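You operate a simulated robot arm through the tools that you are given. There is no shell and no other tool. Be economical: measure what you need, move in short steps, check, and stop when the job is done.

The job below is to be done with a simulated two-armed robot. You get a single attempt, and the scene is never put back.

TASK
Take the tea towel from the chair end of the table and lay it out flat on the worktop over the washing machine.

The check looks at the end state, three seconds after you hand in, the way a careful person would. Anything else that was tipped, shoved, dropped, spilled or broken makes it a failure. Flat cloth is picked up by pressing the open fingertips on it (5 to 10 N) and closing them slowly along it; thin cloth reads only 2 to 8 mm in the jaws.

THE ROBOT
Two 7-joint arms with two-finger parallel grippers on one trunk, on a base that drives. Base frame: it is fixed to the floor where the robot stands at the start and does not move with it; the origin is under the middle of the robot, x ahead of it, y to its left, z up. Readings come in mm, rad, newtons and seconds.
The left shoulder is at the start at [70, 134, 1026], the right one opposite. Places, roughly: worktop over the washing machine [2300, 1000, 900]. Payload 1.57 kg a hand.
The TCP of each hand is the grasp point between the finger pads, 30 mm short of the fingertips. In the tool frame z runs along the fingers and y along their closing line. Largest opening 80 mm; finger width 17, thickness 12; the body of the gripper, 40 by 82 mm, starts 80 mm behind the TCP.
Orientation is told as [roll, pitch, yaw] about the base's x, y, z axes, in that order, counted from this pose: with the fingers straight down and closing along the base's y, the tool's x points along the base's -x, its y along +y and its z along -z.

THE INTERFACE
- The arms move only by the tool move_arm. It takes "left_targets", "right_targets" or both (then of equal length, played together; a hand with none holds still); each is a list of rows, each a list of 3 entries, a list of its own where there are three numbers: the turn, a rotation vector about the tool's x, y, z in units of 6 degrees (1.0 is 6 degrees), then the shift along the tool's x, y, z in units of 30 mm (1.0 is 30 mm), then the finger opening in cm, from 0 to 8. In form: [[[ax, ay, az], [tx, ty, tz], grip], ...]. A call has 1 to 20 rows; each row shifts and turns the commanded pose from where the row before left it, along the tool's axes as they then stand. A call with a number of a shift or a turn outside -1 to 1 is refused whole. A row lasts 0.2 s, in which the tool goes at most 50 mm and 0.15 rad; a call with a longer step from one row to the next is refused whole, and so is a gripper value outside its range. Where a pose cannot be reached the arm comes as near as it can. A force on the tool above 40 N (or 10 N above the force at the start of the call, whichever is more), or a blocked arm, ends the call early, and 0.2 s more pass. The fingers move at their own pace (about 153 mm/s each) and stop on an object; they squeeze with about 22 N. The grip force told is the motor's: it shows also when the fingers shut on nothing. Time passes only in rows, and 0.2 s behind the last, so rows that do not move let the fingers close. The reply holds the time, the measured pose of the TCP, the force on the tool along the base axes, the opening and the grip force, in the units named above and with some noise.
- Cameras (640 x 400 px; columns grow to the right, rows downward): "scene" is now at [129.4, 4.4, 1237.3]; the picture's right is [0.05, -1.00, 0.00], its down [-0.75, -0.04, -0.66] and it looks along [0.66, 0.03, -0.75] (base axes); focal length 258 px, centre (320, 200). "left" rides on the left gripper at [72, 7, -122] in its tool frame; the picture's right is [-0.09, 1.00, 0.00], its down [-0.84, -0.08, -0.54] and it looks along [-0.54, -0.05, 0.84] (tool axes); focal length 238 px, centre (320, 200). "right" rides on the right gripper at [72, -7, -122] in its tool frame; the picture's right is [0.09, 1.00, 0.00], its down [-0.84, 0.08, -0.54] and it looks along [-0.54, 0.05, 0.84] (tool axes); focal length 238 px, centre (320, 200). There is no depth. A picture from a camera that has moved, and an enlarged one, comes with that camera's place and axes in the base frame and with its lens.
- capture(camera): a new picture of that camera. The clock stands still meanwhile.
- raise_lower(by): slides the trunk up (or, below 0, down) by that many mm; the arms and the scene camera ride with it, the base frame stays. It gives what a move gives, with no picture.
- steer(legs): drives the robot by 1 to 6 legs, each [ahead, left, turn to the left] in mm, mm and rad, along the robot's own axes; the way and the turn of a leg run together, so that a leg with both is an arc; at most 1500 mm and 3.142 rad a leg. The arms and the cameras ride along, it lands a little off, and it stops where it bumps. It gives what a move gives.
- aim_head(pan, tilt): turns the head with the scene camera to pan (to the left, within 1.501 rad either way) and tilt (down, from -0.506 to 1.204), counted from straight ahead of the robot. It gives what a move gives.
- enlarge(camera, box): a new picture of the part [left, top, right, bottom] of that camera's present view, enlarged. The clock stands still meanwhile.
- finish_job(): hands the job in; it is judged then, once.

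Go step by step. Nothing tells you exact positions but the pictures and the camera data: compare them with the known pose of the tool, close in by small moves and look again before you grip or let go. The budget is 120 turns and 108 pictures, counting those below and the enlarged ones. Unless the task says otherwise, let go and move clear before handing in, and close with one line.

The tools are called after "Call:" by a JSON object that holds its "name" and its "arguments". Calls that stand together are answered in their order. move_arm: Moves the arms, as the interface text tells. Its arguments: {"type":"object","properties":{"left_targets":{"type":"array"},"right_targets":{"type":"array"}},"required":[]} The other tools are called the same way: raise_lower (by) slides the trunk up or down; steer (legs) drives the base; aim_head (pan, tilt) turns the head that bears the scene camera; capture (camera) takes a picture; enlarge (camera, box) takes an enlarged picture of a part of a camera's view; finish_job () hands the job in.

At the start:

```text
time_s: 0.0
left_position: [479.2, 247.6, 951.3]
left_tool_rot: [-0.001, 0.001, -0.001]
left_ft_force: [0.1, 1.2, -0.3]
left_gripper_width: 79.8
left_finger_force: 0.1
right_position: [495.2, -241.6, 946.5]
right_tool_rot: [0.0, 0.0, 0.0]
right_ft_force: [-0.4, 0.5, -0.3]
right_gripper_width: 80.2
right_finger_force: 0.0
trunk travel left (down, up): [-600.0, 340.0]
robot x, y, heading: [-1.9, 1.7, 0.001]
head pan, tilt: [0.052, 0.848]
```

scene: 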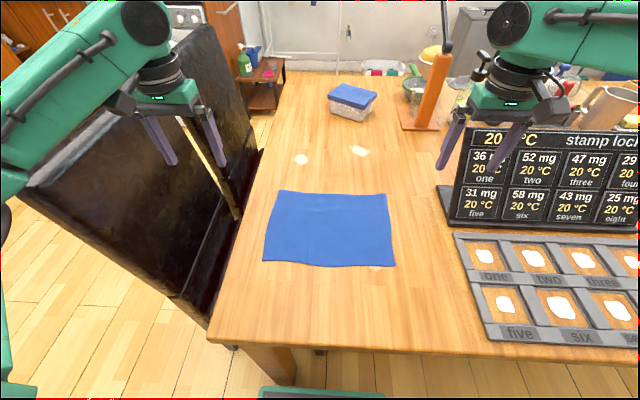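
right: 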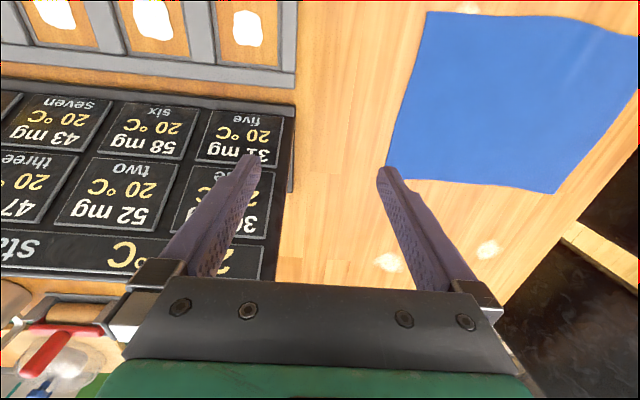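
left: 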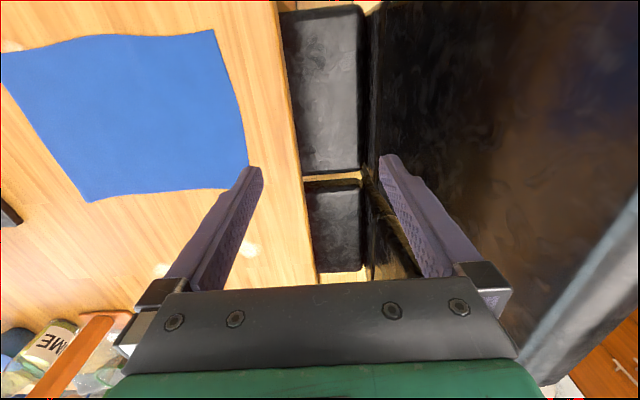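

The towel lies flat at about x 406–631, y −155–145. I'll look around first to find the worktop and a free way to it.

Call:
{"name": "aim_head", "arguments": {"pan": 0.4, "tilt": 0.3}}

Call:
{"name": "capture", "arguments": {"camera": "scene"}}

Call:
{"name": "aim_head", "arguments": {"pan": 1.3, "tilt": 0.5}}

Call:
{"name": "capture", "arguments": {"camera": "scene"}}

Call:
{"name": "aim_head", "arguments": {"pan": -0.8, "tilt": 0.4}}

Call:
{"name": "capture", "arguments": {"camera": "scene"}}

```text
time_s: 1.0
left_position: [480.2, 246.9, 950.3]
left_tool_rot: [0.001, -0.001, -0.001]
left_ft_force: [-0.5, 0.3, -0.5]
left_gripper_width: 79.9
left_finger_force: 0.0
right_position: [495.9, -241.2, 947.1]
right_tool_rot: [0.001, 0.0, 0.0]
right_ft_force: [0.7, -0.6, -0.3]
right_gripper_width: 80.2
right_finger_force: 0.1
trunk travel left (down, up): [-600.0, 340.0]
robot x, y, heading: [1.9, 0.5, 0.004]
head pan, tilt: [0.4, 0.3]
```

```text
104 pictures are left
camera scene: at [137.3, 36.6, 1285.5], right [0.39, -0.92, 0.0], down [-0.27, -0.12, -0.95], along [0.88, 0.37, -0.3], focal length 258 px, centre (320, 200)
```

scene: 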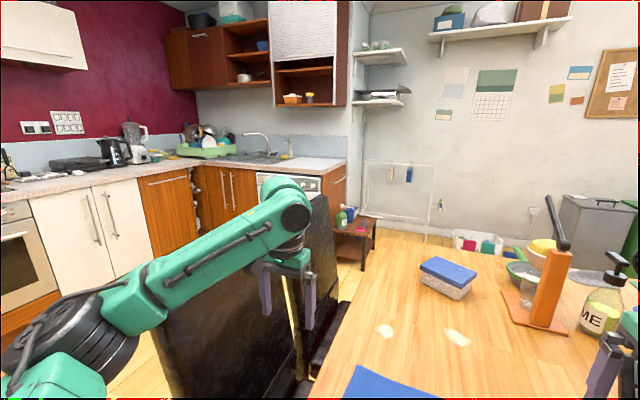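

```text
time_s: 2.2
left_position: [479.4, 247.1, 951.4]
left_tool_rot: [0.0, 0.0, -0.001]
left_ft_force: [0.4, -0.5, -0.6]
left_gripper_width: 80.4
left_finger_force: 0.2
right_position: [497.0, -240.4, 945.9]
right_tool_rot: [-0.001, 0.001, 0.001]
right_ft_force: [0.3, -0.7, 0.1]
right_gripper_width: 80.2
right_finger_force: 0.2
trunk travel left (down, up): [-600.0, 340.0]
robot x, y, heading: [-1.1, 1.2, 0.001]
head pan, tilt: [1.3, 0.499]
```

```text
103 pictures are left
camera scene: at [75.6, 88.0, 1267.2], right [0.96, -0.27, 0.0], down [-0.13, -0.46, -0.88], along [0.24, 0.85, -0.48], focal length 258 px, centre (320, 200)
```

scene: 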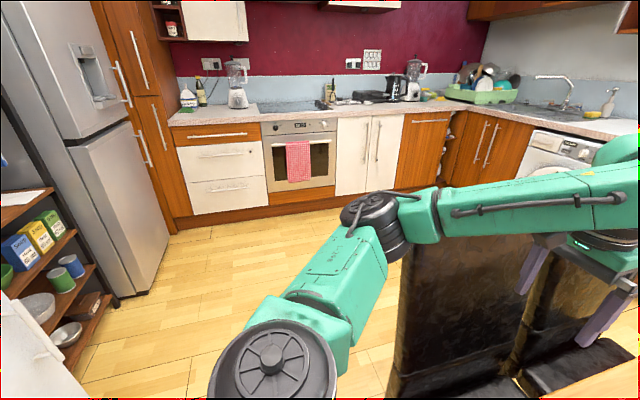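

```text
time_s: 4.2
left_position: [480.2, 246.6, 950.5]
left_tool_rot: [0.0, 0.0, -0.001]
left_ft_force: [-0.3, -0.5, 0.4]
left_gripper_width: 79.9
left_finger_force: 0.1
right_position: [495.3, -241.3, 947.1]
right_tool_rot: [-0.001, -0.001, -0.001]
right_ft_force: [-0.4, -0.3, 0.1]
right_gripper_width: 80.0
right_finger_force: 0.1
trunk travel left (down, up): [-600.0, 340.0]
robot x, y, heading: [1.9, 1.5, 0.003]
head pan, tilt: [-0.799, 0.4]
```

```text
102 pictures are left
camera scene: at [115.9, -66.1, 1276.3], right [-0.72, -0.7, 0.0], down [-0.27, 0.28, -0.92], along [0.64, -0.66, -0.39], focal length 258 px, centre (320, 200)
```

scene: 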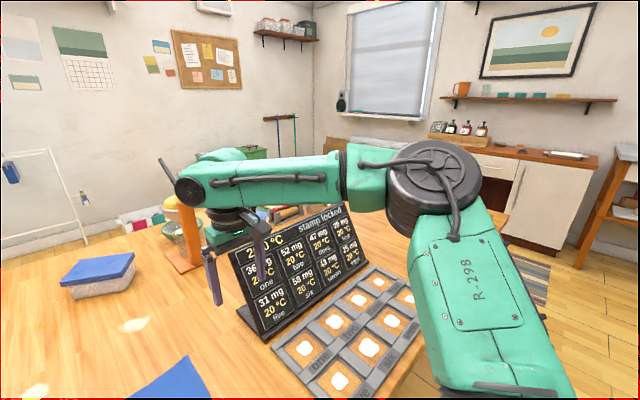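

The worktop is ahead to the left beyond the chair, and I can reach it by backing up, going left and driving ahead. First I turn both hands so they close along x, staying high.

Call:
{"name": "move_arm", "arguments": {"left_targets": [[[0, 0, 1], [0, 0, 0], 8], [[0, 0, 1], [0, 0, 0], 8], [[0, 0, 1], [0, 0, 0], 8], [[0, 0, 1], [0, 0, 0], 8], [[0, 0, 1], [0, 0, 0], 8], [[0, 0, 1], [0, 0, 0], 8], [[0, 0, 1], [0, 0, 0], 8], [[0, 0, 1], [0, 0, 0], 6], [[0, 0, 1], [0, 0, 0], 4], [[0, 0, 1], [0, 0, 0], 4], [[0, 0, 1], [0, 0, 0], 4], [[0, 0, 1], [0, 0, 0], 4], [[0, 0, 1], [0, 0, 0], 4], [[0, 0, 1], [0, 0, 0], 4], [[0, 0, 1], [0, 0, 0], 4]], "right_targets": [[[0, 0, -1], [0, 0, 0], 8], [[0, 0, -1], [0, 0, 0], 8], [[0, 0, -1], [0, 0, 0], 8], [[0, 0, -1], [0, 0, 0], 8], [[0, 0, -1], [0, 0, 0], 8], [[0, 0, -1], [0, 0, 0], 8], [[0, 0, -1], [0, 0, 0], 8], [[0, 0, -1], [0, 0, 0], 6], [[0, 0, -1], [0, 0, 0], 4], [[0, 0, -1], [0, 0, 0], 4], [[0, 0, -1], [0, 0, 0], 4], [[0, 0, -1], [0, 0, 0], 4], [[0, 0, -1], [0, 0, 0], 4], [[0, 0, -1], [0, 0, 0], 4], [[0, 0, -1], [0, 0, 0], 4]]}}

Call:
{"name": "aim_head", "arguments": {"pan": 0.05, "tilt": 0.9}}

Call:
{"name": "capture", "arguments": {"camera": "scene"}}

```text
time_s: 7.4
left_position: [480.3, 247.2, 951.7]
left_tool_rot: [-0.001, 0.001, -1.574]
left_ft_force: [0.3, 0.3, 0.8]
left_gripper_width: 40.2
left_finger_force: 0.0
right_position: [496.3, -242.4, 946.1]
right_tool_rot: [0.0, 0.0, 1.573]
right_ft_force: [0.0, -0.4, 0.0]
right_gripper_width: 40.0
right_finger_force: 0.0
trunk travel left (down, up): [-600.0, 340.0]
robot x, y, heading: [2.4, 0.9, -0.001]
head pan, tilt: [-0.799, 0.4]
```

```text
time_s: 8.5
left_position: [478.9, 246.1, 951.9]
left_tool_rot: [-0.002, -0.001, -1.572]
left_ft_force: [0.0, 0.2, -0.8]
left_gripper_width: 39.7
left_finger_force: 0.1
right_position: [496.0, -241.5, 946.9]
right_tool_rot: [-0.001, -0.001, 1.571]
right_ft_force: [-0.8, -0.6, 0.3]
right_gripper_width: 39.8
right_finger_force: 0.0
trunk travel left (down, up): [-600.0, 340.0]
robot x, y, heading: [-2.7, -1.7, 0.0]
head pan, tilt: [0.051, 0.901]
```

```text
101 pictures are left
camera scene: at [126.7, 4.0, 1233.3], right [0.05, -1.0, 0.0], down [-0.78, -0.04, -0.62], along [0.62, 0.03, -0.78], focal length 258 px, centre (320, 200)
```

scene: 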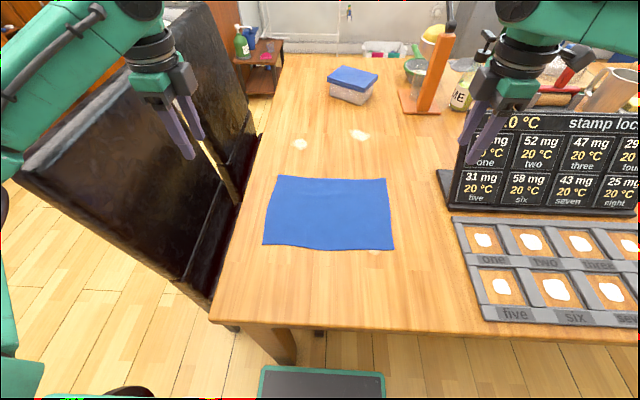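

Now I move both hands over the towel's near corners and down to a hover.

Call:
{"name": "move_arm", "arguments": {"left_targets": [[[0, 0, 0], [-0.833, -0.267, 0], 4], [[0, 0, 0], [-0.833, -0.267, 0], 4], [[0, 0, 0], [-0.833, -0.267, 0], 4], [[0, 0, 0], [-0.833, -0.267, 0], 4], [[0, 0, 0], [-0.833, -0.267, 0], 4], [[0, 0, 0], [0, 0, 0.86], 4], [[0, 0, 0], [0, 0, 0.86], 4], [[0, 0, 0], [0, 0, 0.86], 4], [[0, 0, 0], [0, 0, 0.86], 4], [[0, 0, 0], [0, 0, 0.86], 4], [[0, 0, 0], [0, 0, 0.86], 4], [[0, 0, 0], [0, 0, 0.86], 4]], "right_targets": [[[0, 0, 0], [-0.76, 0.373, 0], 4], [[0, 0, 0], [-0.76, 0.373, 0], 4], [[0, 0, 0], [-0.76, 0.373, 0], 4], [[0, 0, 0], [-0.76, 0.373, 0], 4], [[0, 0, 0], [-0.76, 0.373, 0], 4], [[0, 0, 0], [0, 0, 0.84], 4], [[0, 0, 0], [0, 0, 0.84], 4], [[0, 0, 0], [0, 0, 0.84], 4], [[0, 0, 0], [0, 0, 0.84], 4], [[0, 0, 0], [0, 0, 0.84], 4], [[0, 0, 0], [0, 0, 0.84], 4], [[0, 0, 0], [0, 0, 0.84], 4]]}}

Call:
{"name": "capture", "arguments": {"camera": "left"}}

Call:
{"name": "capture", "arguments": {"camera": "right"}}

Call:
{"name": "capture", "arguments": {"camera": "scene"}}

```text
time_s: 11.2
left_position: [440.7, 120.4, 781.1]
left_tool_rot: [0.02, 0.0, -1.572]
left_ft_force: [-2.4, 1.0, 10.6]
left_gripper_width: 0.0
left_finger_force: 14.0
right_position: [440.2, -127.2, 781.8]
right_tool_rot: [-0.014, 0.0, 1.573]
right_ft_force: [-4.4, -1.1, 20.5]
right_gripper_width: 43.4
right_finger_force: 1.8
trunk travel left (down, up): [-600.0, 340.0]
robot x, y, heading: [-2.9, -1.4, -0.001]
head pan, tilt: [0.051, 0.901]
stopped in row 12 (left hand): the force on the tool passed its limit (the readings are from after the stop); the commanded pose is now the measured one
```

```text
100 pictures are left
camera left: at [444.4, 193.6, 903.2], right [1.0, -0.09, 0.02], down [-0.09, -0.84, 0.54], along [-0.03, -0.54, -0.84], focal length 238 px, centre (320, 200)
```

left: 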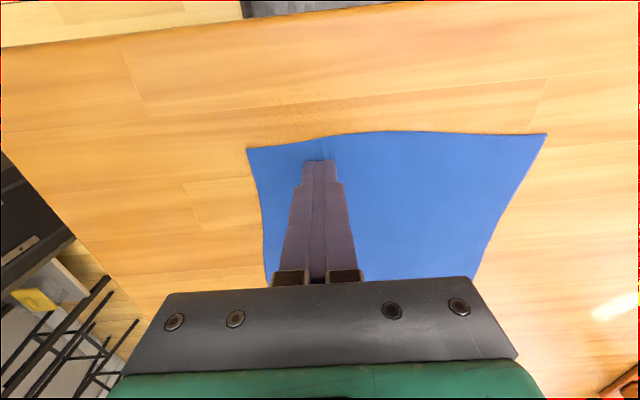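

```text
99 pictures are left
camera right: at [444.9, -198.7, 904.0], right [-1.0, -0.09, -0.01], down [-0.09, 0.84, 0.54], along [-0.04, 0.54, -0.84], focal length 238 px, centre (320, 200)
```

right: 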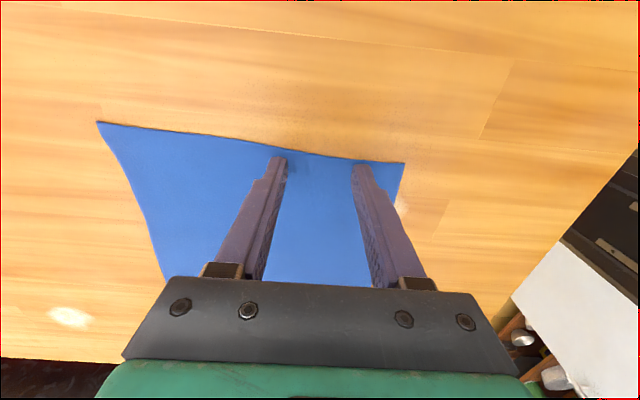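

```text
98 pictures are left
camera scene: at [123.1, 4.0, 1234.0], right [0.05, -1.0, 0.0], down [-0.78, -0.04, -0.62], along [0.62, 0.03, -0.78], focal length 258 px, centre (320, 200)
```

scene: 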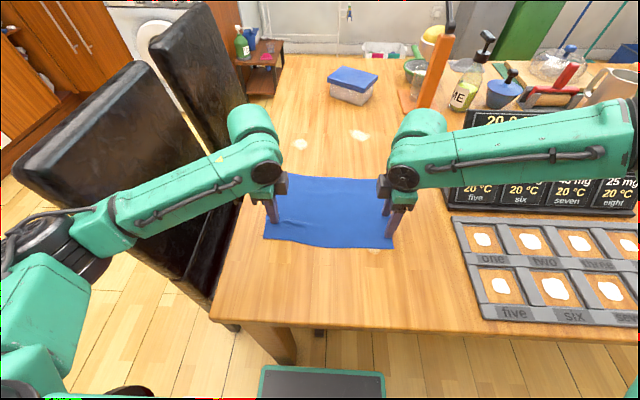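

The tips touched the towel with the TCP at z≈781, so the surface is really at z≈751 and the towel spans about x 384–585, y −140–137. I lift, reopen to 40 mm and shift 28 mm towards the near edge.

Call:
{"name": "move_arm", "arguments": {"left_targets": [[[0, 0, 0], [0, 0, -0.5], 4], [[0, 0, 0], [0, 0, -0.3], 4], [[0, 0, 0], [0, -0.5, 0], 4], [[0, 0, 0], [0, -0.43, 0], 4], [[0, 0, 0], [0, 0, 0], 4]], "right_targets": [[[0, 0, 0], [0, 0, -0.5], 4], [[0, 0, 0], [0, 0, -0.3], 4], [[0, 0, 0], [-0.15, 0.5, 0], 4], [[0, 0, 0], [-0.15, 0.43, 0], 4], [[0, 0, 0], [0, 0, 0], 4]]}}

Call:
{"name": "capture", "arguments": {"camera": "left"}}

Call:
{"name": "capture", "arguments": {"camera": "right"}}

```text
time_s: 12.4
left_position: [414.1, 119.8, 802.4]
left_tool_rot: [0.012, -0.003, -1.571]
left_ft_force: [0.8, 0.1, -0.4]
left_gripper_width: 39.9
left_finger_force: 0.1
right_position: [414.4, -115.8, 802.7]
right_tool_rot: [-0.008, 0.0, 1.572]
right_ft_force: [-0.2, 0.5, -0.4]
right_gripper_width: 40.1
right_finger_force: 0.0
trunk travel left (down, up): [-600.0, 340.0]
robot x, y, heading: [0.2, -0.2, -0.001]
head pan, tilt: [0.051, 0.901]
```

```text
97 pictures are left
camera left: at [417.8, 192.5, 924.6], right [1.0, -0.09, 0.01], down [-0.08, -0.84, 0.54], along [-0.04, -0.54, -0.84], focal length 238 px, centre (320, 200)
```

left: 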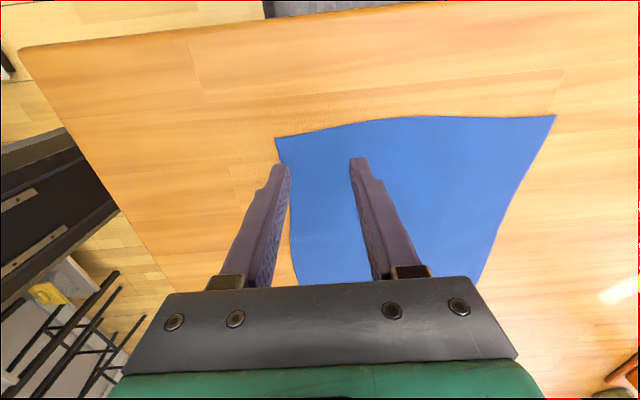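

```text
96 pictures are left
camera right: at [419.1, -188.3, 925.0], right [-1.0, -0.09, -0.01], down [-0.08, 0.84, 0.54], along [-0.04, 0.54, -0.84], focal length 238 px, centre (320, 200)
```

right: 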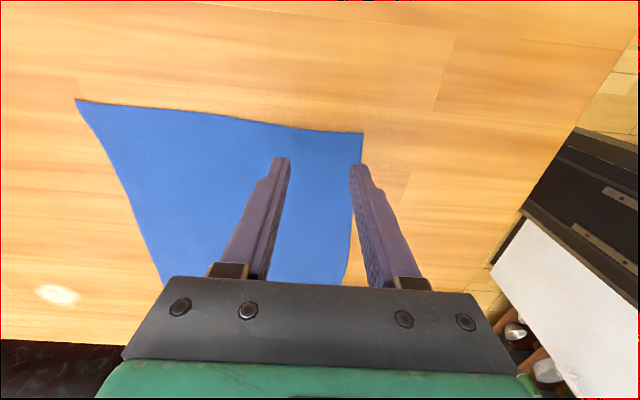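

Corners are at about (381,139) and (385,−139). I shift 8 mm inward so both fingers rest on cloth, and lower gently.

Call:
{"name": "move_arm", "arguments": {"left_targets": [[[0, 0, 0], [0, 0.27, 0], 4], [[0, 0, 0], [0, 0, 0.3], 4], [[0, 0, 0], [0, 0, 0.2], 4], [[0, 0, 0], [0, 0, 0.08], 4], [[0, 0, 0], [0, 0, 0], 4]], "right_targets": [[[0, 0, 0], [0, -0.27, 0], 4], [[0, 0, 0], [0, 0, 0.3], 4], [[0, 0, 0], [0, 0, 0.2], 4], [[0, 0, 0], [0, 0, 0.08], 4], [[0, 0, 0], [0, 0, 0], 4]]}}

```text
time_s: 13.6
left_position: [422.3, 119.9, 784.5]
left_tool_rot: [0.014, -0.003, -1.571]
left_ft_force: [-0.6, -0.3, -0.2]
left_gripper_width: 40.1
left_finger_force: 0.0
right_position: [422.9, -117.3, 784.5]
right_tool_rot: [-0.008, 0.001, 1.574]
right_ft_force: [-0.6, -0.1, 0.3]
right_gripper_width: 40.2
right_finger_force: 0.0
trunk travel left (down, up): [-600.0, 340.0]
robot x, y, heading: [2.6, -0.6, -0.005]
head pan, tilt: [0.051, 0.901]
```

Call:
{"name": "move_arm", "arguments": {"left_targets": [[[0, 0, 0], [0, 0, 0.08], 4], [[0, 0, 0], [0, 0, 0.05], 4], [[0, 0, 0], [0, 0, 0], 4]], "right_targets": [[[0, 0, 0], [0, 0, 0.08], 4], [[0, 0, 0], [0, 0, 0.05], 4], [[0, 0, 0], [0, 0, 0], 4]]}}

```text
time_s: 14.4
left_position: [423.2, 120.3, 782.1]
left_tool_rot: [0.017, -0.001, -1.571]
left_ft_force: [0.9, -0.2, 7.5]
left_gripper_width: 39.3
left_finger_force: 0.1
right_position: [422.0, -116.2, 780.9]
right_tool_rot: [-0.013, 0.0, 1.571]
right_ft_force: [0.9, 0.8, 3.1]
right_gripper_width: 39.4
right_finger_force: 0.1
trunk travel left (down, up): [-600.0, 340.0]
robot x, y, heading: [-0.3, -2.6, -0.001]
head pan, tilt: [0.051, 0.901]
```

Contact is about 7 N on the left and 3 N on the right. I press the right a touch more, then close both slowly along the cloth.

Call:
{"name": "move_arm", "arguments": {"left_targets": [[[0, 0, 0], [0, 0, 0], 4], [[0, 0, 0], [0, 0, 0], 3.7], [[0, 0, 0], [0, 0, 0], 3.4], [[0, 0, 0], [0, 0, 0], 3.1], [[0, 0, 0], [0, 0, 0], 2.8], [[0, 0, 0], [0, 0, 0], 2.5], [[0, 0, 0], [0, 0, 0], 2.2], [[0, 0, 0], [0, 0, 0], 1.9], [[0, 0, 0], [0, 0, 0], 1.6], [[0, 0, 0], [0, 0, 0], 1.3], [[0, 0, 0], [0, 0, 0], 1.0], [[0, 0, 0], [0, 0, 0], 0.7], [[0, 0, 0], [0, 0, 0], 0.4], [[0, 0, 0], [0, 0, 0], 0], [[0, 0, 0], [0, 0, 0], 0], [[0, 0, 0], [0, 0, 0], 0]], "right_targets": [[[0, 0, 0], [0, 0, 0.04], 4], [[0, 0, 0], [0, 0, 0], 3.7], [[0, 0, 0], [0, 0, 0], 3.4], [[0, 0, 0], [0, 0, 0], 3.1], [[0, 0, 0], [0, 0, 0], 2.8], [[0, 0, 0], [0, 0, 0], 2.5], [[0, 0, 0], [0, 0, 0], 2.2], [[0, 0, 0], [0, 0, 0], 1.9], [[0, 0, 0], [0, 0, 0], 1.6], [[0, 0, 0], [0, 0, 0], 1.3], [[0, 0, 0], [0, 0, 0], 1.0], [[0, 0, 0], [0, 0, 0], 0.7], [[0, 0, 0], [0, 0, 0], 0.4], [[0, 0, 0], [0, 0, 0], 0], [[0, 0, 0], [0, 0, 0], 0], [[0, 0, 0], [0, 0, 0], 0]]}}

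Call:
{"name": "capture", "arguments": {"camera": "left"}}

Call:
{"name": "capture", "arguments": {"camera": "right"}}

```text
time_s: 17.8
left_position: [421.8, 120.1, 782.3]
left_tool_rot: [0.015, -0.005, -1.57]
left_ft_force: [-0.1, -0.2, 0.6]
left_gripper_width: 0.0
left_finger_force: 20.7
right_position: [420.1, -117.8, 781.9]
right_tool_rot: [-0.013, -0.001, 1.573]
right_ft_force: [-3.9, 0.2, 13.8]
right_gripper_width: 6.5
right_finger_force: 21.6
trunk travel left (down, up): [-600.0, 340.0]
robot x, y, heading: [-0.3, 1.8, 0.007]
head pan, tilt: [0.051, 0.901]
```

```text
95 pictures are left
camera left: at [425.3, 193.6, 903.7], right [1.0, -0.09, 0.02], down [-0.09, -0.84, 0.54], along [-0.04, -0.54, -0.84], focal length 238 px, centre (320, 200)
```

left: 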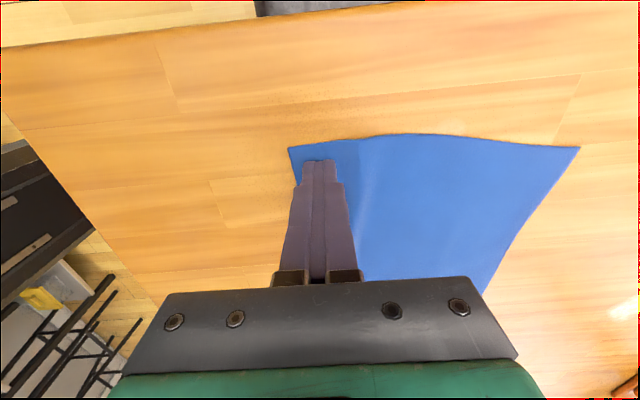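

```text
94 pictures are left
camera right: at [425.4, -189.7, 903.8], right [-1.0, -0.09, -0.01], down [-0.09, 0.84, 0.54], along [-0.04, 0.54, -0.84], focal length 238 px, centre (320, 200)
```

right: 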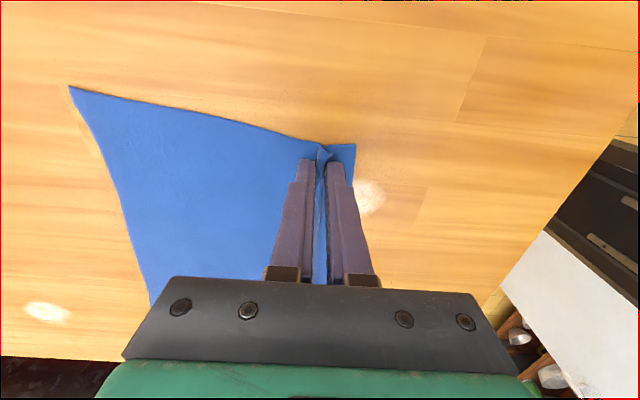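

The right hand holds cloth (6.5 mm) but the left slipped. I lift the left, reopen, shift 9 mm inward and press again a bit harder.

Call:
{"name": "move_arm", "arguments": {"left_targets": [[[0, 0, 0], [0, 0, -0.3], 0], [[0, 0, 0], [0, 0.3, 0], 4], [[0, 0, 0], [0, 0, 0.1], 4], [[0, 0, 0], [0, 0, 0.15], 4], [[0, 0, 0], [0, 0, 0.08], 4], [[0, 0, 0], [0, 0, 0], 4]]}}

```text
time_s: 19.2
left_position: [431.0, 120.5, 782.2]
left_tool_rot: [0.019, -0.005, -1.57]
left_ft_force: [-0.4, -1.4, 14.3]
left_gripper_width: 40.4
left_finger_force: 0.2
right_position: [421.2, -118.4, 781.7]
right_tool_rot: [-0.012, 0.0, 1.572]
right_ft_force: [-0.8, 1.6, 7.2]
right_gripper_width: 6.1
right_finger_force: 22.3
trunk travel left (down, up): [-600.0, 340.0]
robot x, y, heading: [-1.3, -0.3, 0.0]
head pan, tilt: [0.051, 0.901]
```

Call:
{"name": "move_arm", "arguments": {"left_targets": [[[0, 0, 0], [0, 0, -0.02], 4], [[0, 0, 0], [0, 0, 0], 3.7], [[0, 0, 0], [0, 0, 0], 3.4], [[0, 0, 0], [0, 0, 0], 3.1], [[0, 0, 0], [0, 0, 0], 2.8], [[0, 0, 0], [0, 0, 0], 2.5], [[0, 0, 0], [0, 0, 0], 2.2], [[0, 0, 0], [0, 0, 0], 1.9], [[0, 0, 0], [0, 0, 0], 1.6], [[0, 0, 0], [0, 0, 0], 1.3], [[0, 0, 0], [0, 0, 0], 1.0], [[0, 0, 0], [0, 0, 0], 0.7], [[0, 0, 0], [0, 0, 0], 0.4], [[0, 0, 0], [0, 0, 0], 0], [[0, 0, 0], [0, 0, 0], 0], [[0, 0, 0], [0, 0, 0], 0]]}}

Call:
{"name": "capture", "arguments": {"camera": "left"}}

```text
time_s: 22.6
left_position: [428.9, 122.2, 782.1]
left_tool_rot: [0.015, -0.001, -1.572]
left_ft_force: [-3.1, -0.6, 11.2]
left_gripper_width: 6.7
left_finger_force: 22.2
right_position: [420.5, -118.3, 781.7]
right_tool_rot: [-0.013, 0.001, 1.572]
right_ft_force: [-0.2, 2.0, 7.2]
right_gripper_width: 5.9
right_finger_force: 22.3
trunk travel left (down, up): [-600.0, 340.0]
robot x, y, heading: [-0.5, -1.2, -0.001]
head pan, tilt: [0.051, 0.901]
```

```text
93 pictures are left
camera left: at [434.1, 194.1, 903.4], right [1.0, -0.09, 0.02], down [-0.09, -0.84, 0.54], along [-0.04, -0.54, -0.84], focal length 238 px, centre (320, 200)
```

left: 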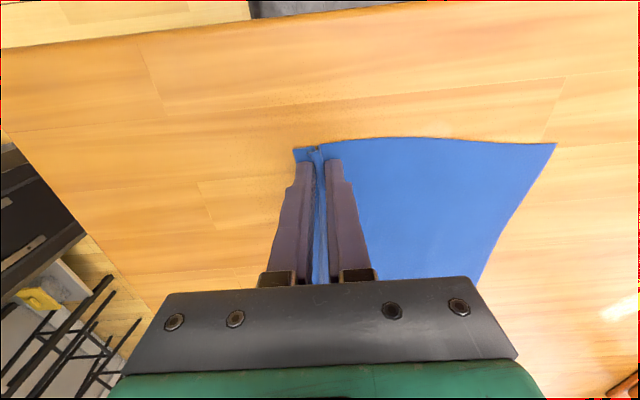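

Both hands now hold cloth (about 6 mm each). I lift with the trunk.

Call:
{"name": "move_arm", "arguments": {"left_targets": [[[0, 0, 0], [0, 0, -0.3], 0], [[0, 0, 0], [0, 0, -0.5], 0], [[0, 0, 0], [0, 0, -0.5], 0]], "right_targets": [[[0, 0, 0], [0, 0, -0.3], 0], [[0, 0, 0], [0, 0, -0.5], 0], [[0, 0, 0], [0, 0, -0.5], 0]]}}

Call:
{"name": "raise_lower", "arguments": {"by": 270}}

Call:
{"name": "capture", "arguments": {"camera": "scene"}}

Call:
{"name": "capture", "arguments": {"camera": "left"}}

Call:
{"name": "capture", "arguments": {"camera": "right"}}

```text
time_s: 23.4
left_position: [431.4, 119.9, 819.7]
left_tool_rot: [0.01, -0.001, -1.571]
left_ft_force: [0.4, 0.0, 0.3]
left_gripper_width: 6.1
left_finger_force: 22.0
right_position: [420.6, -117.8, 818.7]
right_tool_rot: [-0.01, 0.002, 1.573]
right_ft_force: [0.4, 0.4, -0.6]
right_gripper_width: 6.1
right_finger_force: 21.8
trunk travel left (down, up): [-600.0, 340.0]
robot x, y, heading: [0.6, 0.5, -0.002]
head pan, tilt: [0.051, 0.901]
```

```text
time_s: 26.1
left_position: [430.7, 118.9, 1090.0]
left_tool_rot: [0.015, 0.0, -1.572]
left_ft_force: [-0.6, 0.6, -0.2]
left_gripper_width: 6.5
left_finger_force: 22.0
right_position: [421.1, -118.0, 1089.3]
right_tool_rot: [-0.009, 0.001, 1.574]
right_ft_force: [-0.2, -0.5, -0.1]
right_gripper_width: 6.0
right_finger_force: 22.0
trunk travel left (down, up): [-870.0, 70.0]
robot x, y, heading: [-0.4, 1.1, -0.001]
head pan, tilt: [0.051, 0.901]
```

```text
92 pictures are left
camera scene: at [126.9, 4.1, 1503.3], right [0.05, -1.0, 0.0], down [-0.78, -0.04, -0.62], along [0.62, 0.03, -0.78], focal length 258 px, centre (320, 200)
```

scene: 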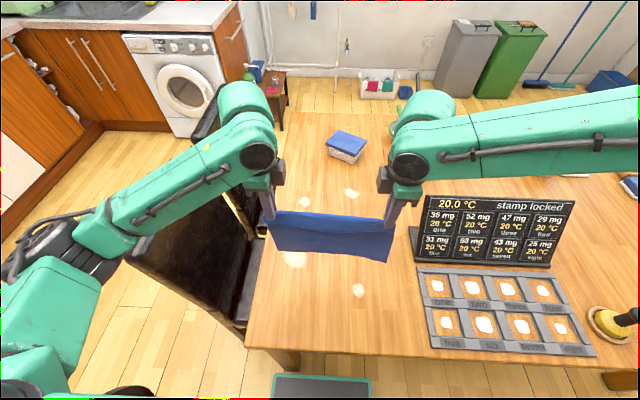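

```text
91 pictures are left
camera left: at [435.0, 192.9, 1211.4], right [1.0, -0.09, 0.01], down [-0.08, -0.84, 0.54], along [-0.04, -0.54, -0.84], focal length 238 px, centre (320, 200)
```

left: 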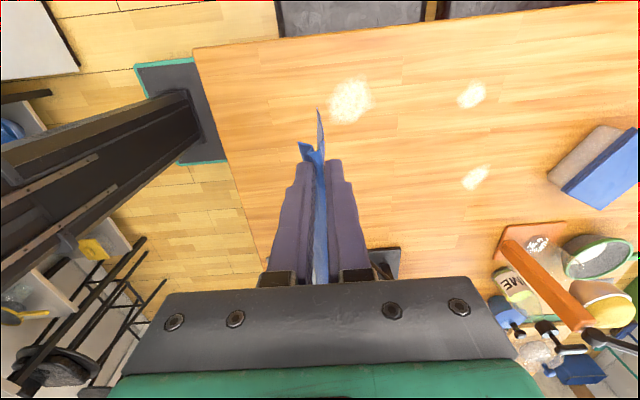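

```text
90 pictures are left
camera right: at [426.6, -190.4, 1211.4], right [-1.0, -0.09, -0.01], down [-0.08, 0.84, 0.54], along [-0.04, 0.54, -0.84], focal length 238 px, centre (320, 200)
```

right: 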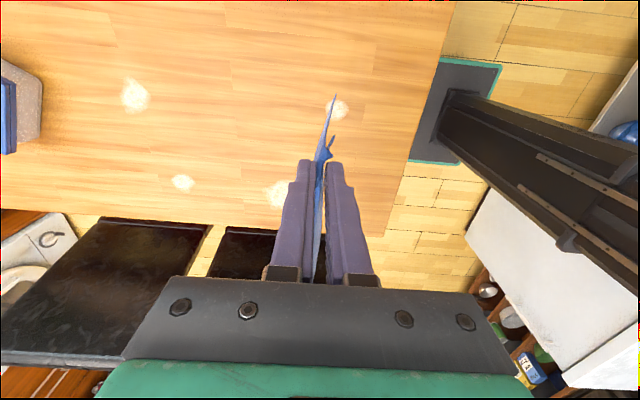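

The towel hangs cleanly from both hands. I raise the trunk fully, then look at the worktop and the floor on the way.

Call:
{"name": "raise_lower", "arguments": {"by": 68}}

Call:
{"name": "aim_head", "arguments": {"pan": 0.45, "tilt": 0.45}}

Call:
{"name": "capture", "arguments": {"camera": "scene"}}

Call:
{"name": "aim_head", "arguments": {"pan": 1.4, "tilt": 0.8}}

Call:
{"name": "capture", "arguments": {"camera": "scene"}}

```text
time_s: 27.2
left_position: [430.8, 120.0, 1157.7]
left_tool_rot: [0.014, -0.003, -1.571]
left_ft_force: [0.3, 0.2, -0.5]
left_gripper_width: 6.3
left_finger_force: 22.2
right_position: [422.0, -118.4, 1155.9]
right_tool_rot: [-0.008, 0.0, 1.573]
right_ft_force: [0.9, 0.1, 0.9]
right_gripper_width: 6.1
right_finger_force: 22.2
trunk travel left (down, up): [-938.0, 2.0]
robot x, y, heading: [-0.1, -4.4, -0.002]
head pan, tilt: [0.051, 0.901]
```

```text
time_s: 28.1
left_position: [431.6, 119.3, 1158.7]
left_tool_rot: [0.014, -0.002, -1.571]
left_ft_force: [0.1, -1.0, 0.3]
left_gripper_width: 6.4
left_finger_force: 22.3
right_position: [420.3, -118.9, 1158.7]
right_tool_rot: [-0.009, 0.0, 1.571]
right_ft_force: [-0.5, 0.0, 0.2]
right_gripper_width: 6.1
right_finger_force: 21.8
trunk travel left (down, up): [-938.0, 2.0]
robot x, y, heading: [-1.6, 0.0, -0.001]
head pan, tilt: [0.45, 0.45]
```

```text
89 pictures are left
camera scene: at [134.2, 40.2, 1609.6], right [0.43, -0.9, 0.0], down [-0.39, -0.19, -0.9], along [0.81, 0.39, -0.44], focal length 258 px, centre (320, 200)
```

scene: 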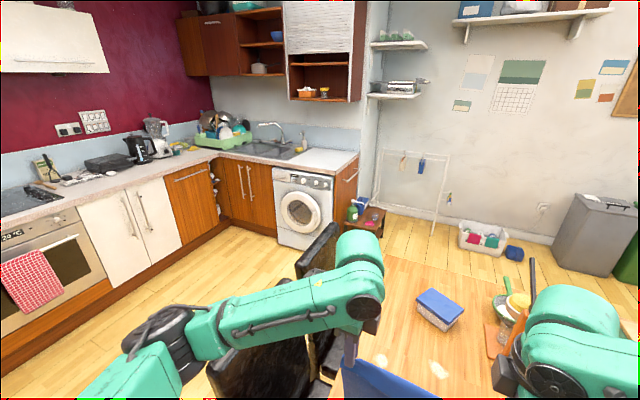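

```text
time_s: 29.3
left_position: [430.3, 118.4, 1157.3]
left_tool_rot: [0.013, -0.003, -1.572]
left_ft_force: [1.0, -0.6, 0.5]
left_gripper_width: 6.4
left_finger_force: 21.8
right_position: [422.4, -117.6, 1157.7]
right_tool_rot: [-0.01, -0.001, 1.573]
right_ft_force: [0.5, 0.2, -0.8]
right_gripper_width: 6.2
right_finger_force: 21.6
trunk travel left (down, up): [-938.0, 2.0]
robot x, y, heading: [0.4, -0.3, -0.004]
head pan, tilt: [1.4, 0.799]
```

```text
88 pictures are left
camera scene: at [65.3, 79.8, 1579.3], right [0.99, -0.17, 0.0], down [-0.12, -0.71, -0.7], along [0.12, 0.69, -0.72], focal length 258 px, centre (320, 200)
```

scene: 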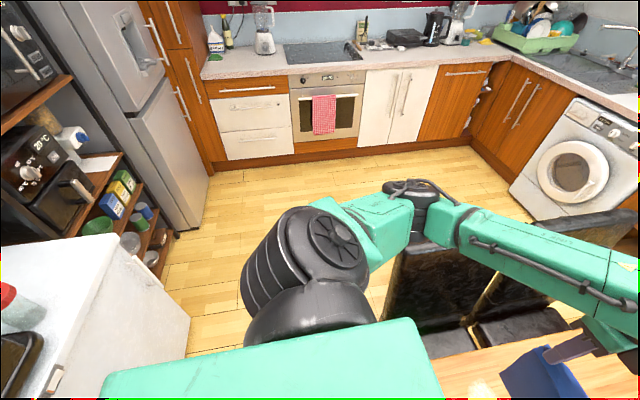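

The washing machine front is at about x≈2060, y 850–1450. I drive in stages: back 250, left about 1000, then ahead, and look again.

Call:
{"name": "steer", "arguments": {"legs": [[-250, 0, 0], [0, 1000, 0]]}}

Call:
{"name": "aim_head", "arguments": {"pan": 0, "tilt": 0.55}}

Call:
{"name": "capture", "arguments": {"camera": "scene"}}

```text
time_s: 35.8
left_position: [179.0, 1090.8, 1158.0]
left_tool_rot: [0.016, -0.002, -1.578]
left_ft_force: [0.3, -0.2, -0.7]
left_gripper_width: 6.4
left_finger_force: 21.7
right_position: [168.1, 853.8, 1157.0]
right_tool_rot: [-0.01, -0.002, 1.566]
right_ft_force: [0.2, 0.6, -0.8]
right_gripper_width: 6.2
right_finger_force: 22.1
trunk travel left (down, up): [-938.0, 2.0]
robot x, y, heading: [-254.4, 971.6, -0.01]
head pan, tilt: [1.4, 0.799]
```

```text
time_s: 37.4
left_position: [180.3, 1091.7, 1157.8]
left_tool_rot: [0.015, -0.001, -1.578]
left_ft_force: [0.4, -1.1, 0.0]
left_gripper_width: 6.3
left_finger_force: 22.5
right_position: [168.7, 854.4, 1157.9]
right_tool_rot: [-0.008, -0.001, 1.566]
right_ft_force: [0.2, -0.3, -0.5]
right_gripper_width: 6.2
right_finger_force: 21.8
trunk travel left (down, up): [-938.0, 2.0]
robot x, y, heading: [-254.2, 976.1, -0.007]
head pan, tilt: [0.0, 0.55]
```

```text
87 pictures are left
camera scene: at [-111.2, 974.8, 1600.6], right [-0.01, -1.0, 0.0], down [-0.52, 0.0, -0.85], along [0.85, -0.01, -0.52], focal length 258 px, centre (320, 200)
```

scene: 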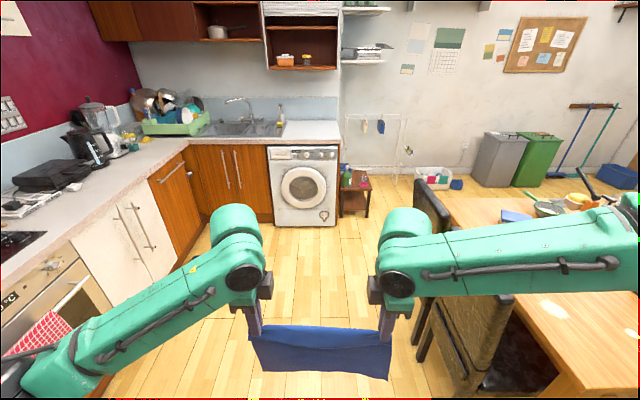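

The way is clear; the free worktop area is about y 775–1280 with its front near x≈2020 and z≈840. I drive ahead 1500 with a small shift left, then look closer.

Call:
{"name": "steer", "arguments": {"legs": [[1500, 40, 0.007]]}}

Call:
{"name": "capture", "arguments": {"camera": "scene"}}

```text
refused: leg 1 is longer than a leg can be; nothing moved
```

```text
86 pictures are left
camera scene: at [-111.2, 974.8, 1600.6], right [-0.01, -1.0, 0.0], down [-0.52, 0.0, -0.85], along [0.85, -0.01, -0.52], focal length 258 px, centre (320, 200)
```

scene: 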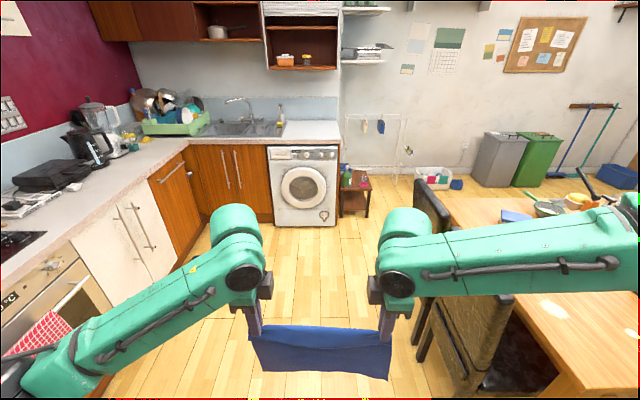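

Call:
{"name": "steer", "arguments": {"legs": [[1400, 50, 0.007]]}}

Call:
{"name": "capture", "arguments": {"camera": "scene"}}

```text
time_s: 44.2
left_position: [1559.4, 1092.5, 1157.9]
left_tool_rot: [0.015, -0.003, -1.612]
left_ft_force: [-0.5, 0.6, 0.1]
left_gripper_width: 6.3
left_finger_force: 22.2
right_position: [1538.8, 855.4, 1158.7]
right_tool_rot: [-0.012, 0.0, 1.528]
right_ft_force: [1.3, 0.1, -0.3]
right_gripper_width: 6.2
right_finger_force: 21.5
trunk travel left (down, up): [-938.0, 2.0]
robot x, y, heading: [1124.7, 991.0, -0.042]
head pan, tilt: [0.0, 0.55]
```

```text
85 pictures are left
camera scene: at [1263.7, 985.6, 1600.7], right [-0.04, -1.0, 0.0], down [-0.52, 0.02, -0.85], along [0.85, -0.04, -0.52], focal length 258 px, centre (320, 200)
```

scene: 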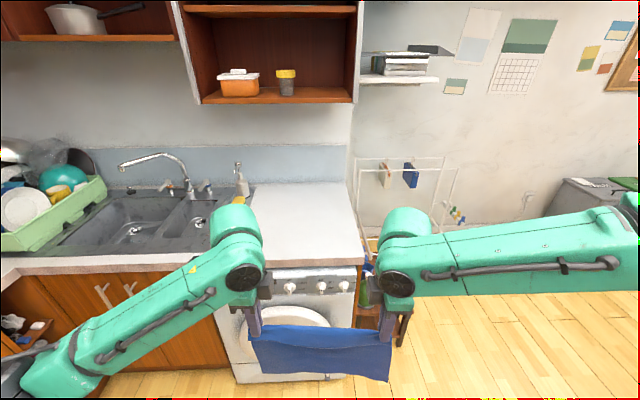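

I'm at x≈1125, turned slightly right. I straighten and drive about 610 closer; the worktop is at z≈850, front x≈1990, right end y≈770.

Call:
{"name": "steer", "arguments": {"legs": [[0, 0, 0.042], [400, 15, 0]]}}

Call:
{"name": "capture", "arguments": {"camera": "scene"}}

```text
time_s: 47.1
left_position: [1946.5, 1125.3, 1158.8]
left_tool_rot: [0.016, -0.002, -1.573]
left_ft_force: [0.6, -0.2, 0.5]
left_gripper_width: 6.2
left_finger_force: 21.7
right_position: [1937.6, 886.3, 1157.6]
right_tool_rot: [-0.013, -0.002, 1.568]
right_ft_force: [0.4, -0.3, 0.2]
right_gripper_width: 6.1
right_finger_force: 21.4
trunk travel left (down, up): [-938.0, 2.0]
robot x, y, heading: [1517.4, 1005.9, -0.004]
head pan, tilt: [0.0, 0.55]
```

```text
84 pictures are left
camera scene: at [1656.9, 1005.9, 1600.9], right [0.0, -1.0, 0.0], down [-0.52, 0.0, -0.85], along [0.85, 0.0, -0.52], focal length 258 px, centre (320, 200)
```

scene: 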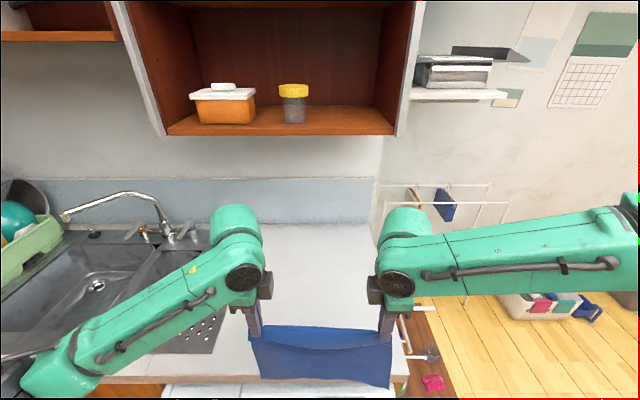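

The towel lines up with the free area (y 780–1290). I drive the last 225 mm ahead.

Call:
{"name": "steer", "arguments": {"legs": [[225, 8, 0.004]]}}

Call:
{"name": "aim_head", "arguments": {"pan": 0, "tilt": 0.8}}

Call:
{"name": "capture", "arguments": {"camera": "scene"}}

Call:
{"name": "capture", "arguments": {"camera": "left"}}

Call:
{"name": "capture", "arguments": {"camera": "right"}}

```text
time_s: 48.8
left_position: [2130.8, 1114.5, 1155.1]
left_tool_rot: [0.009, -0.001, -1.636]
left_ft_force: [0.2, 0.9, 0.2]
left_gripper_width: 6.3
left_finger_force: 21.8
right_position: [2105.7, 876.0, 1155.7]
right_tool_rot: [-0.005, -0.001, 1.505]
right_ft_force: [0.3, 0.1, -0.9]
right_gripper_width: 6.0
right_finger_force: 21.9
trunk travel left (down, up): [-938.0, 2.0]
robot x, y, heading: [1687.1, 1022.9, -0.064]
head pan, tilt: [0.0, 0.55]
stopped in leg 1: the robot was blocked; the commanded pose is now the measured one
```

```text
time_s: 49.6
left_position: [2127.7, 1115.0, 1157.7]
left_tool_rot: [0.014, -0.003, -1.638]
left_ft_force: [-0.2, -0.9, 0.1]
left_gripper_width: 6.6
left_finger_force: 22.5
right_position: [2101.9, 877.0, 1157.9]
right_tool_rot: [-0.009, 0.001, 1.507]
right_ft_force: [0.0, 0.7, 0.9]
right_gripper_width: 6.2
right_finger_force: 22.6
trunk travel left (down, up): [-938.0, 2.0]
robot x, y, heading: [1687.2, 1026.0, -0.066]
head pan, tilt: [0.0, 0.799]
```

```text
83 pictures are left
camera scene: at [1821.1, 1015.2, 1579.3], right [-0.07, -1.0, 0.0], down [-0.71, 0.05, -0.7], along [0.7, -0.05, -0.72], focal length 258 px, centre (320, 200)
```

scene: 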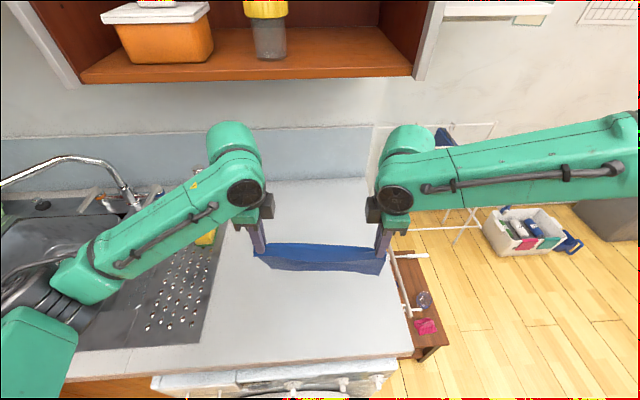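

```text
82 pictures are left
camera left: at [2136.0, 1187.2, 1279.6], right [0.99, -0.16, 0.01], down [-0.14, -0.83, 0.54], along [-0.07, -0.54, -0.84], focal length 238 px, centre (320, 200)
```

left: 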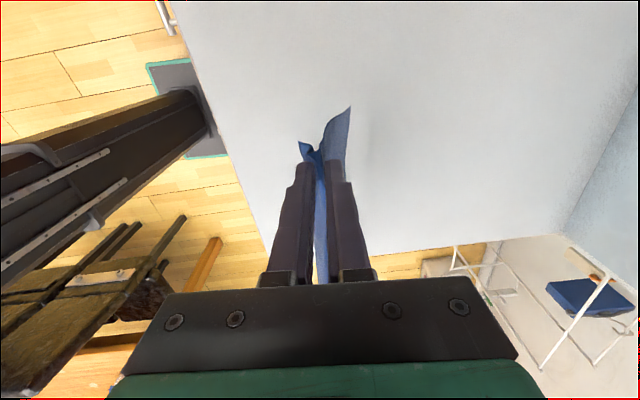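

```text
81 pictures are left
camera right: at [2102.3, 805.2, 1279.7], right [-1.0, -0.03, -0.01], down [-0.03, 0.84, 0.54], along [-0.01, 0.54, -0.84], focal length 238 px, centre (320, 200)
```

right: 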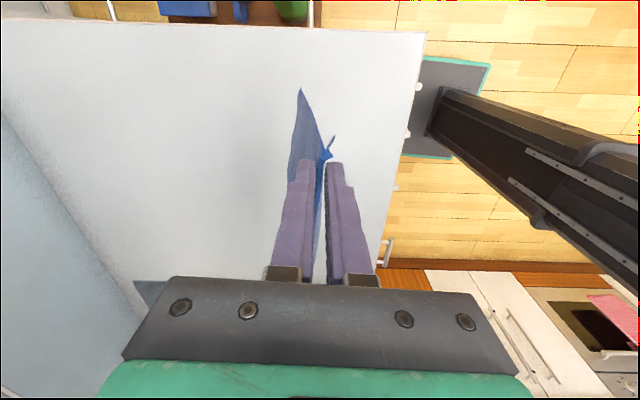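

The base nosed against the cabinet front and turned a little. I back off 35 mm and straighten; the hands can still reach the worktop from there.

Call:
{"name": "steer", "arguments": {"legs": [[-35, 0, 0], [0, 0, 0.066]]}}

Call:
{"name": "capture", "arguments": {"camera": "scene"}}

```text
time_s: 50.9
left_position: [2083.0, 1141.8, 1160.8]
left_tool_rot: [0.017, 0.001, -1.572]
left_ft_force: [0.6, -0.6, -1.1]
left_gripper_width: 6.5
left_finger_force: 21.7
right_position: [2074.7, 903.6, 1159.2]
right_tool_rot: [-0.013, -0.002, 1.571]
right_ft_force: [-0.5, 0.5, 0.3]
right_gripper_width: 6.2
right_finger_force: 22.3
trunk travel left (down, up): [-938.0, 2.0]
robot x, y, heading: [1656.4, 1024.7, -0.0]
head pan, tilt: [0.0, 0.799]
```

```text
80 pictures are left
camera scene: at [1783.6, 1023.2, 1579.6], right [0.0, -1.0, 0.0], down [-0.72, 0.0, -0.7], along [0.7, 0.0, -0.72], focal length 258 px, centre (320, 200)
```

scene: 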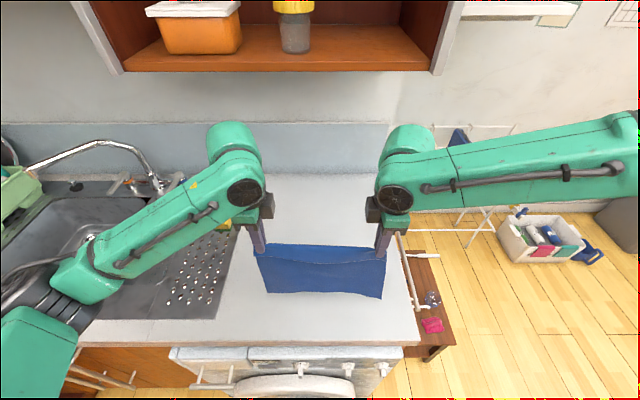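

The towel hangs over the free area at about y 885–1160. I move the hands forward 113 mm, then lower the trunk so the hem comes close to the worktop.

Call:
{"name": "move_arm", "arguments": {"left_targets": [[[0, 0, 0], [0, 0.47, 0], 0], [[0, 0, 0], [0, 0.47, 0], 0], [[0, 0, 0], [0, 0.47, 0], 0], [[0, 0, 0], [0, 0.47, 0], 0], [[0, 0, 0], [0, 0.47, 0], 0], [[0, 0, 0], [0, 0.47, 0], 0], [[0, 0, 0], [0, 0.47, 0], 0], [[0, 0, 0], [0, 0.47, 0], 0]], "right_targets": [[[0, 0, 0], [0, -0.47, 0], 0], [[0, 0, 0], [0, -0.47, 0], 0], [[0, 0, 0], [0, -0.47, 0], 0], [[0, 0, 0], [0, -0.47, 0], 0], [[0, 0, 0], [0, -0.47, 0], 0], [[0, 0, 0], [0, -0.47, 0], 0], [[0, 0, 0], [0, -0.47, 0], 0], [[0, 0, 0], [0, -0.47, 0], 0]]}}

Call:
{"name": "raise_lower", "arguments": {"by": -110}}

Call:
{"name": "capture", "arguments": {"camera": "scene"}}

Call:
{"name": "capture", "arguments": {"camera": "left"}}

```text
time_s: 52.7
left_position: [2199.4, 1142.6, 1161.4]
left_tool_rot: [0.013, -0.005, -1.577]
left_ft_force: [-2.3, -16.4, 0.4]
left_gripper_width: 6.3
left_finger_force: 22.3
right_position: [2168.0, 888.1, 1164.6]
right_tool_rot: [-0.011, -0.005, 1.577]
right_ft_force: [1.5, 15.3, 0.0]
right_gripper_width: 6.2
right_finger_force: 21.8
right hand out of reach, approached as far as the arm can: row 6, 7, 8
trunk travel left (down, up): [-938.0, 2.0]
robot x, y, heading: [1653.4, 1024.5, 0.001]
head pan, tilt: [0.0, 0.799]
```

```text
time_s: 54.1
left_position: [2198.0, 1145.1, 1050.3]
left_tool_rot: [0.011, -0.003, -1.571]
left_ft_force: [-0.3, -2.2, 0.2]
left_gripper_width: 2.3
left_finger_force: 22.0
right_position: [2165.8, 887.1, 1054.9]
right_tool_rot: [-0.011, 0.001, 1.57]
right_ft_force: [0.5, 2.3, -0.6]
right_gripper_width: 6.1
right_finger_force: 22.1
trunk travel left (down, up): [-828.0, 112.0]
robot x, y, heading: [1650.4, 1023.8, 0.001]
head pan, tilt: [0.0, 0.799]
```

```text
79 pictures are left
camera scene: at [1787.2, 1025.7, 1469.3], right [0.0, -1.0, 0.0], down [-0.72, 0.0, -0.7], along [0.7, 0.0, -0.72], focal length 258 px, centre (320, 200)
```

scene: 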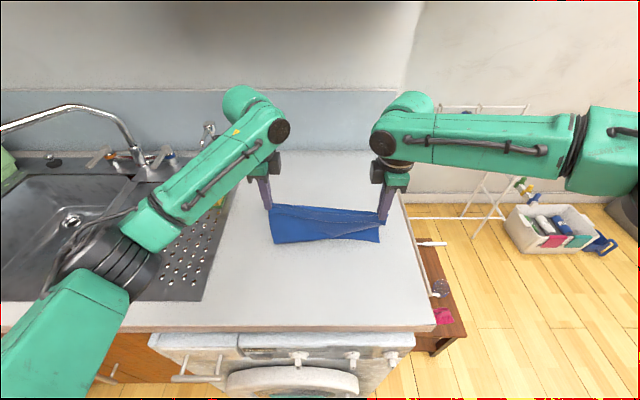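

```text
78 pictures are left
camera left: at [2202.9, 1218.3, 1173.1], right [1.0, -0.09, 0.01], down [-0.09, -0.84, 0.54], along [-0.04, -0.54, -0.84], focal length 238 px, centre (320, 200)
```

left: 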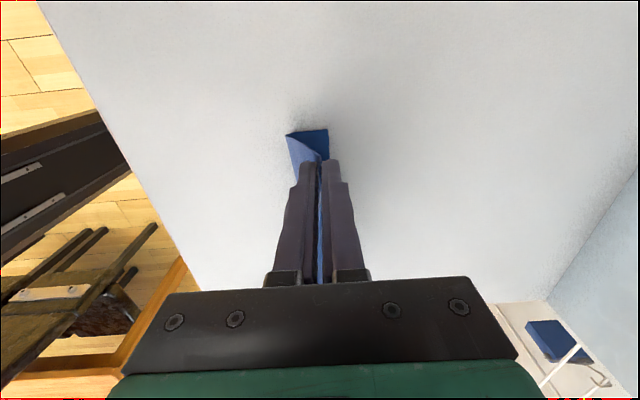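

The right arm met its reach limit and the towel was stretched; the left jaw now reads 2.3 mm but still holds. I bring the left hand back and in a bit to slacken and square it.

Call:
{"name": "move_arm", "arguments": {"left_targets": [[[0, 0, 0], [-0.2, -0.4, 0], 0], [[0, 0, 0], [-0.2, -0.4, 0], 0], [[0, 0, 0], [-0.1, -0.2, 0], 0]]}}

Call:
{"name": "enlarge", "arguments": {"camera": "scene", "box": [220, 140, 440, 280]}}

Call:
{"name": "enlarge", "arguments": {"camera": "left", "box": [240, 80, 400, 200]}}

Call:
{"name": "enlarge", "arguments": {"camera": "right", "box": [240, 80, 400, 200]}}

```text
time_s: 54.9
left_position: [2167.7, 1129.7, 1049.4]
left_tool_rot: [0.012, -0.001, -1.57]
left_ft_force: [0.5, 0.1, 0.5]
left_gripper_width: 2.4
left_finger_force: 21.9
right_position: [2166.3, 887.0, 1054.3]
right_tool_rot: [-0.011, -0.001, 1.57]
right_ft_force: [0.1, 0.2, 0.2]
right_gripper_width: 6.0
right_finger_force: 21.9
trunk travel left (down, up): [-828.0, 112.0]
robot x, y, heading: [1658.7, 1022.2, -0.003]
head pan, tilt: [0.0, 0.799]
```

```text
2.86 times, centred on (330, 210) of scene
camera zoom: at [1787.2, 1025.6, 1469.2], right [0.0, -1.0, 0.0], down [-0.72, 0.0, -0.7], along [0.7, 0.0, -0.72], focal length 737 px, centre (291, 171)
```

zoom: 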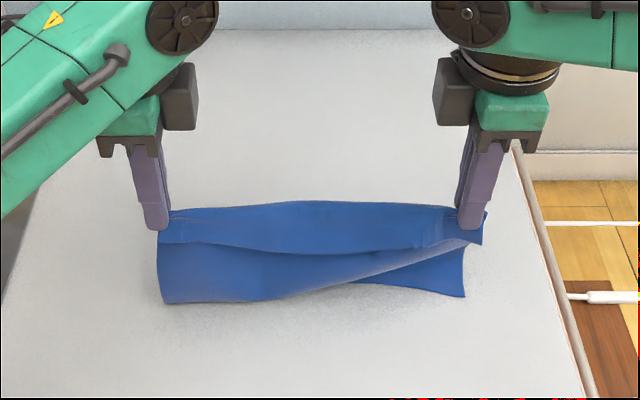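

```text
3.33 times, centred on (320, 140) of left
camera zoom: at [2172.0, 1203.2, 1171.6], right [1.0, -0.09, 0.01], down [-0.09, -0.84, 0.54], along [-0.04, -0.54, -0.84], focal length 794 px, centre (320, 400)
```

zoom: 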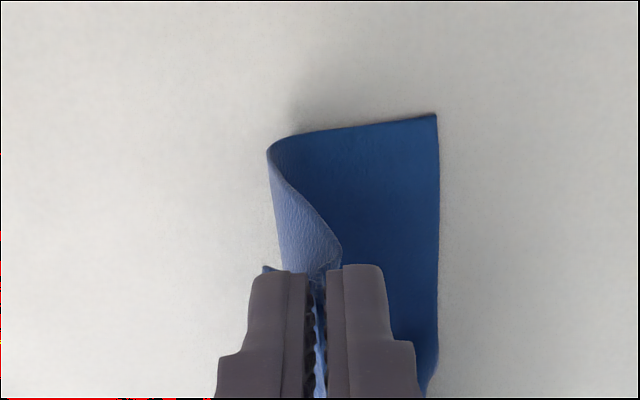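

```text
3.33 times, centred on (320, 140) of right
camera zoom: at [2170.4, 815.4, 1177.3], right [-1.0, -0.09, -0.01], down [-0.08, 0.84, 0.54], along [-0.04, 0.54, -0.84], focal length 794 px, centre (320, 400)
```

zoom: 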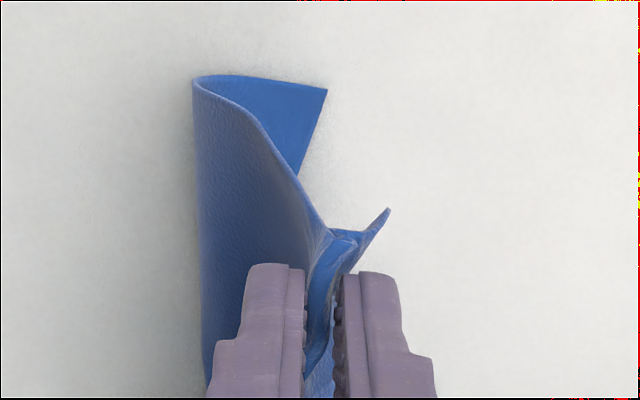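

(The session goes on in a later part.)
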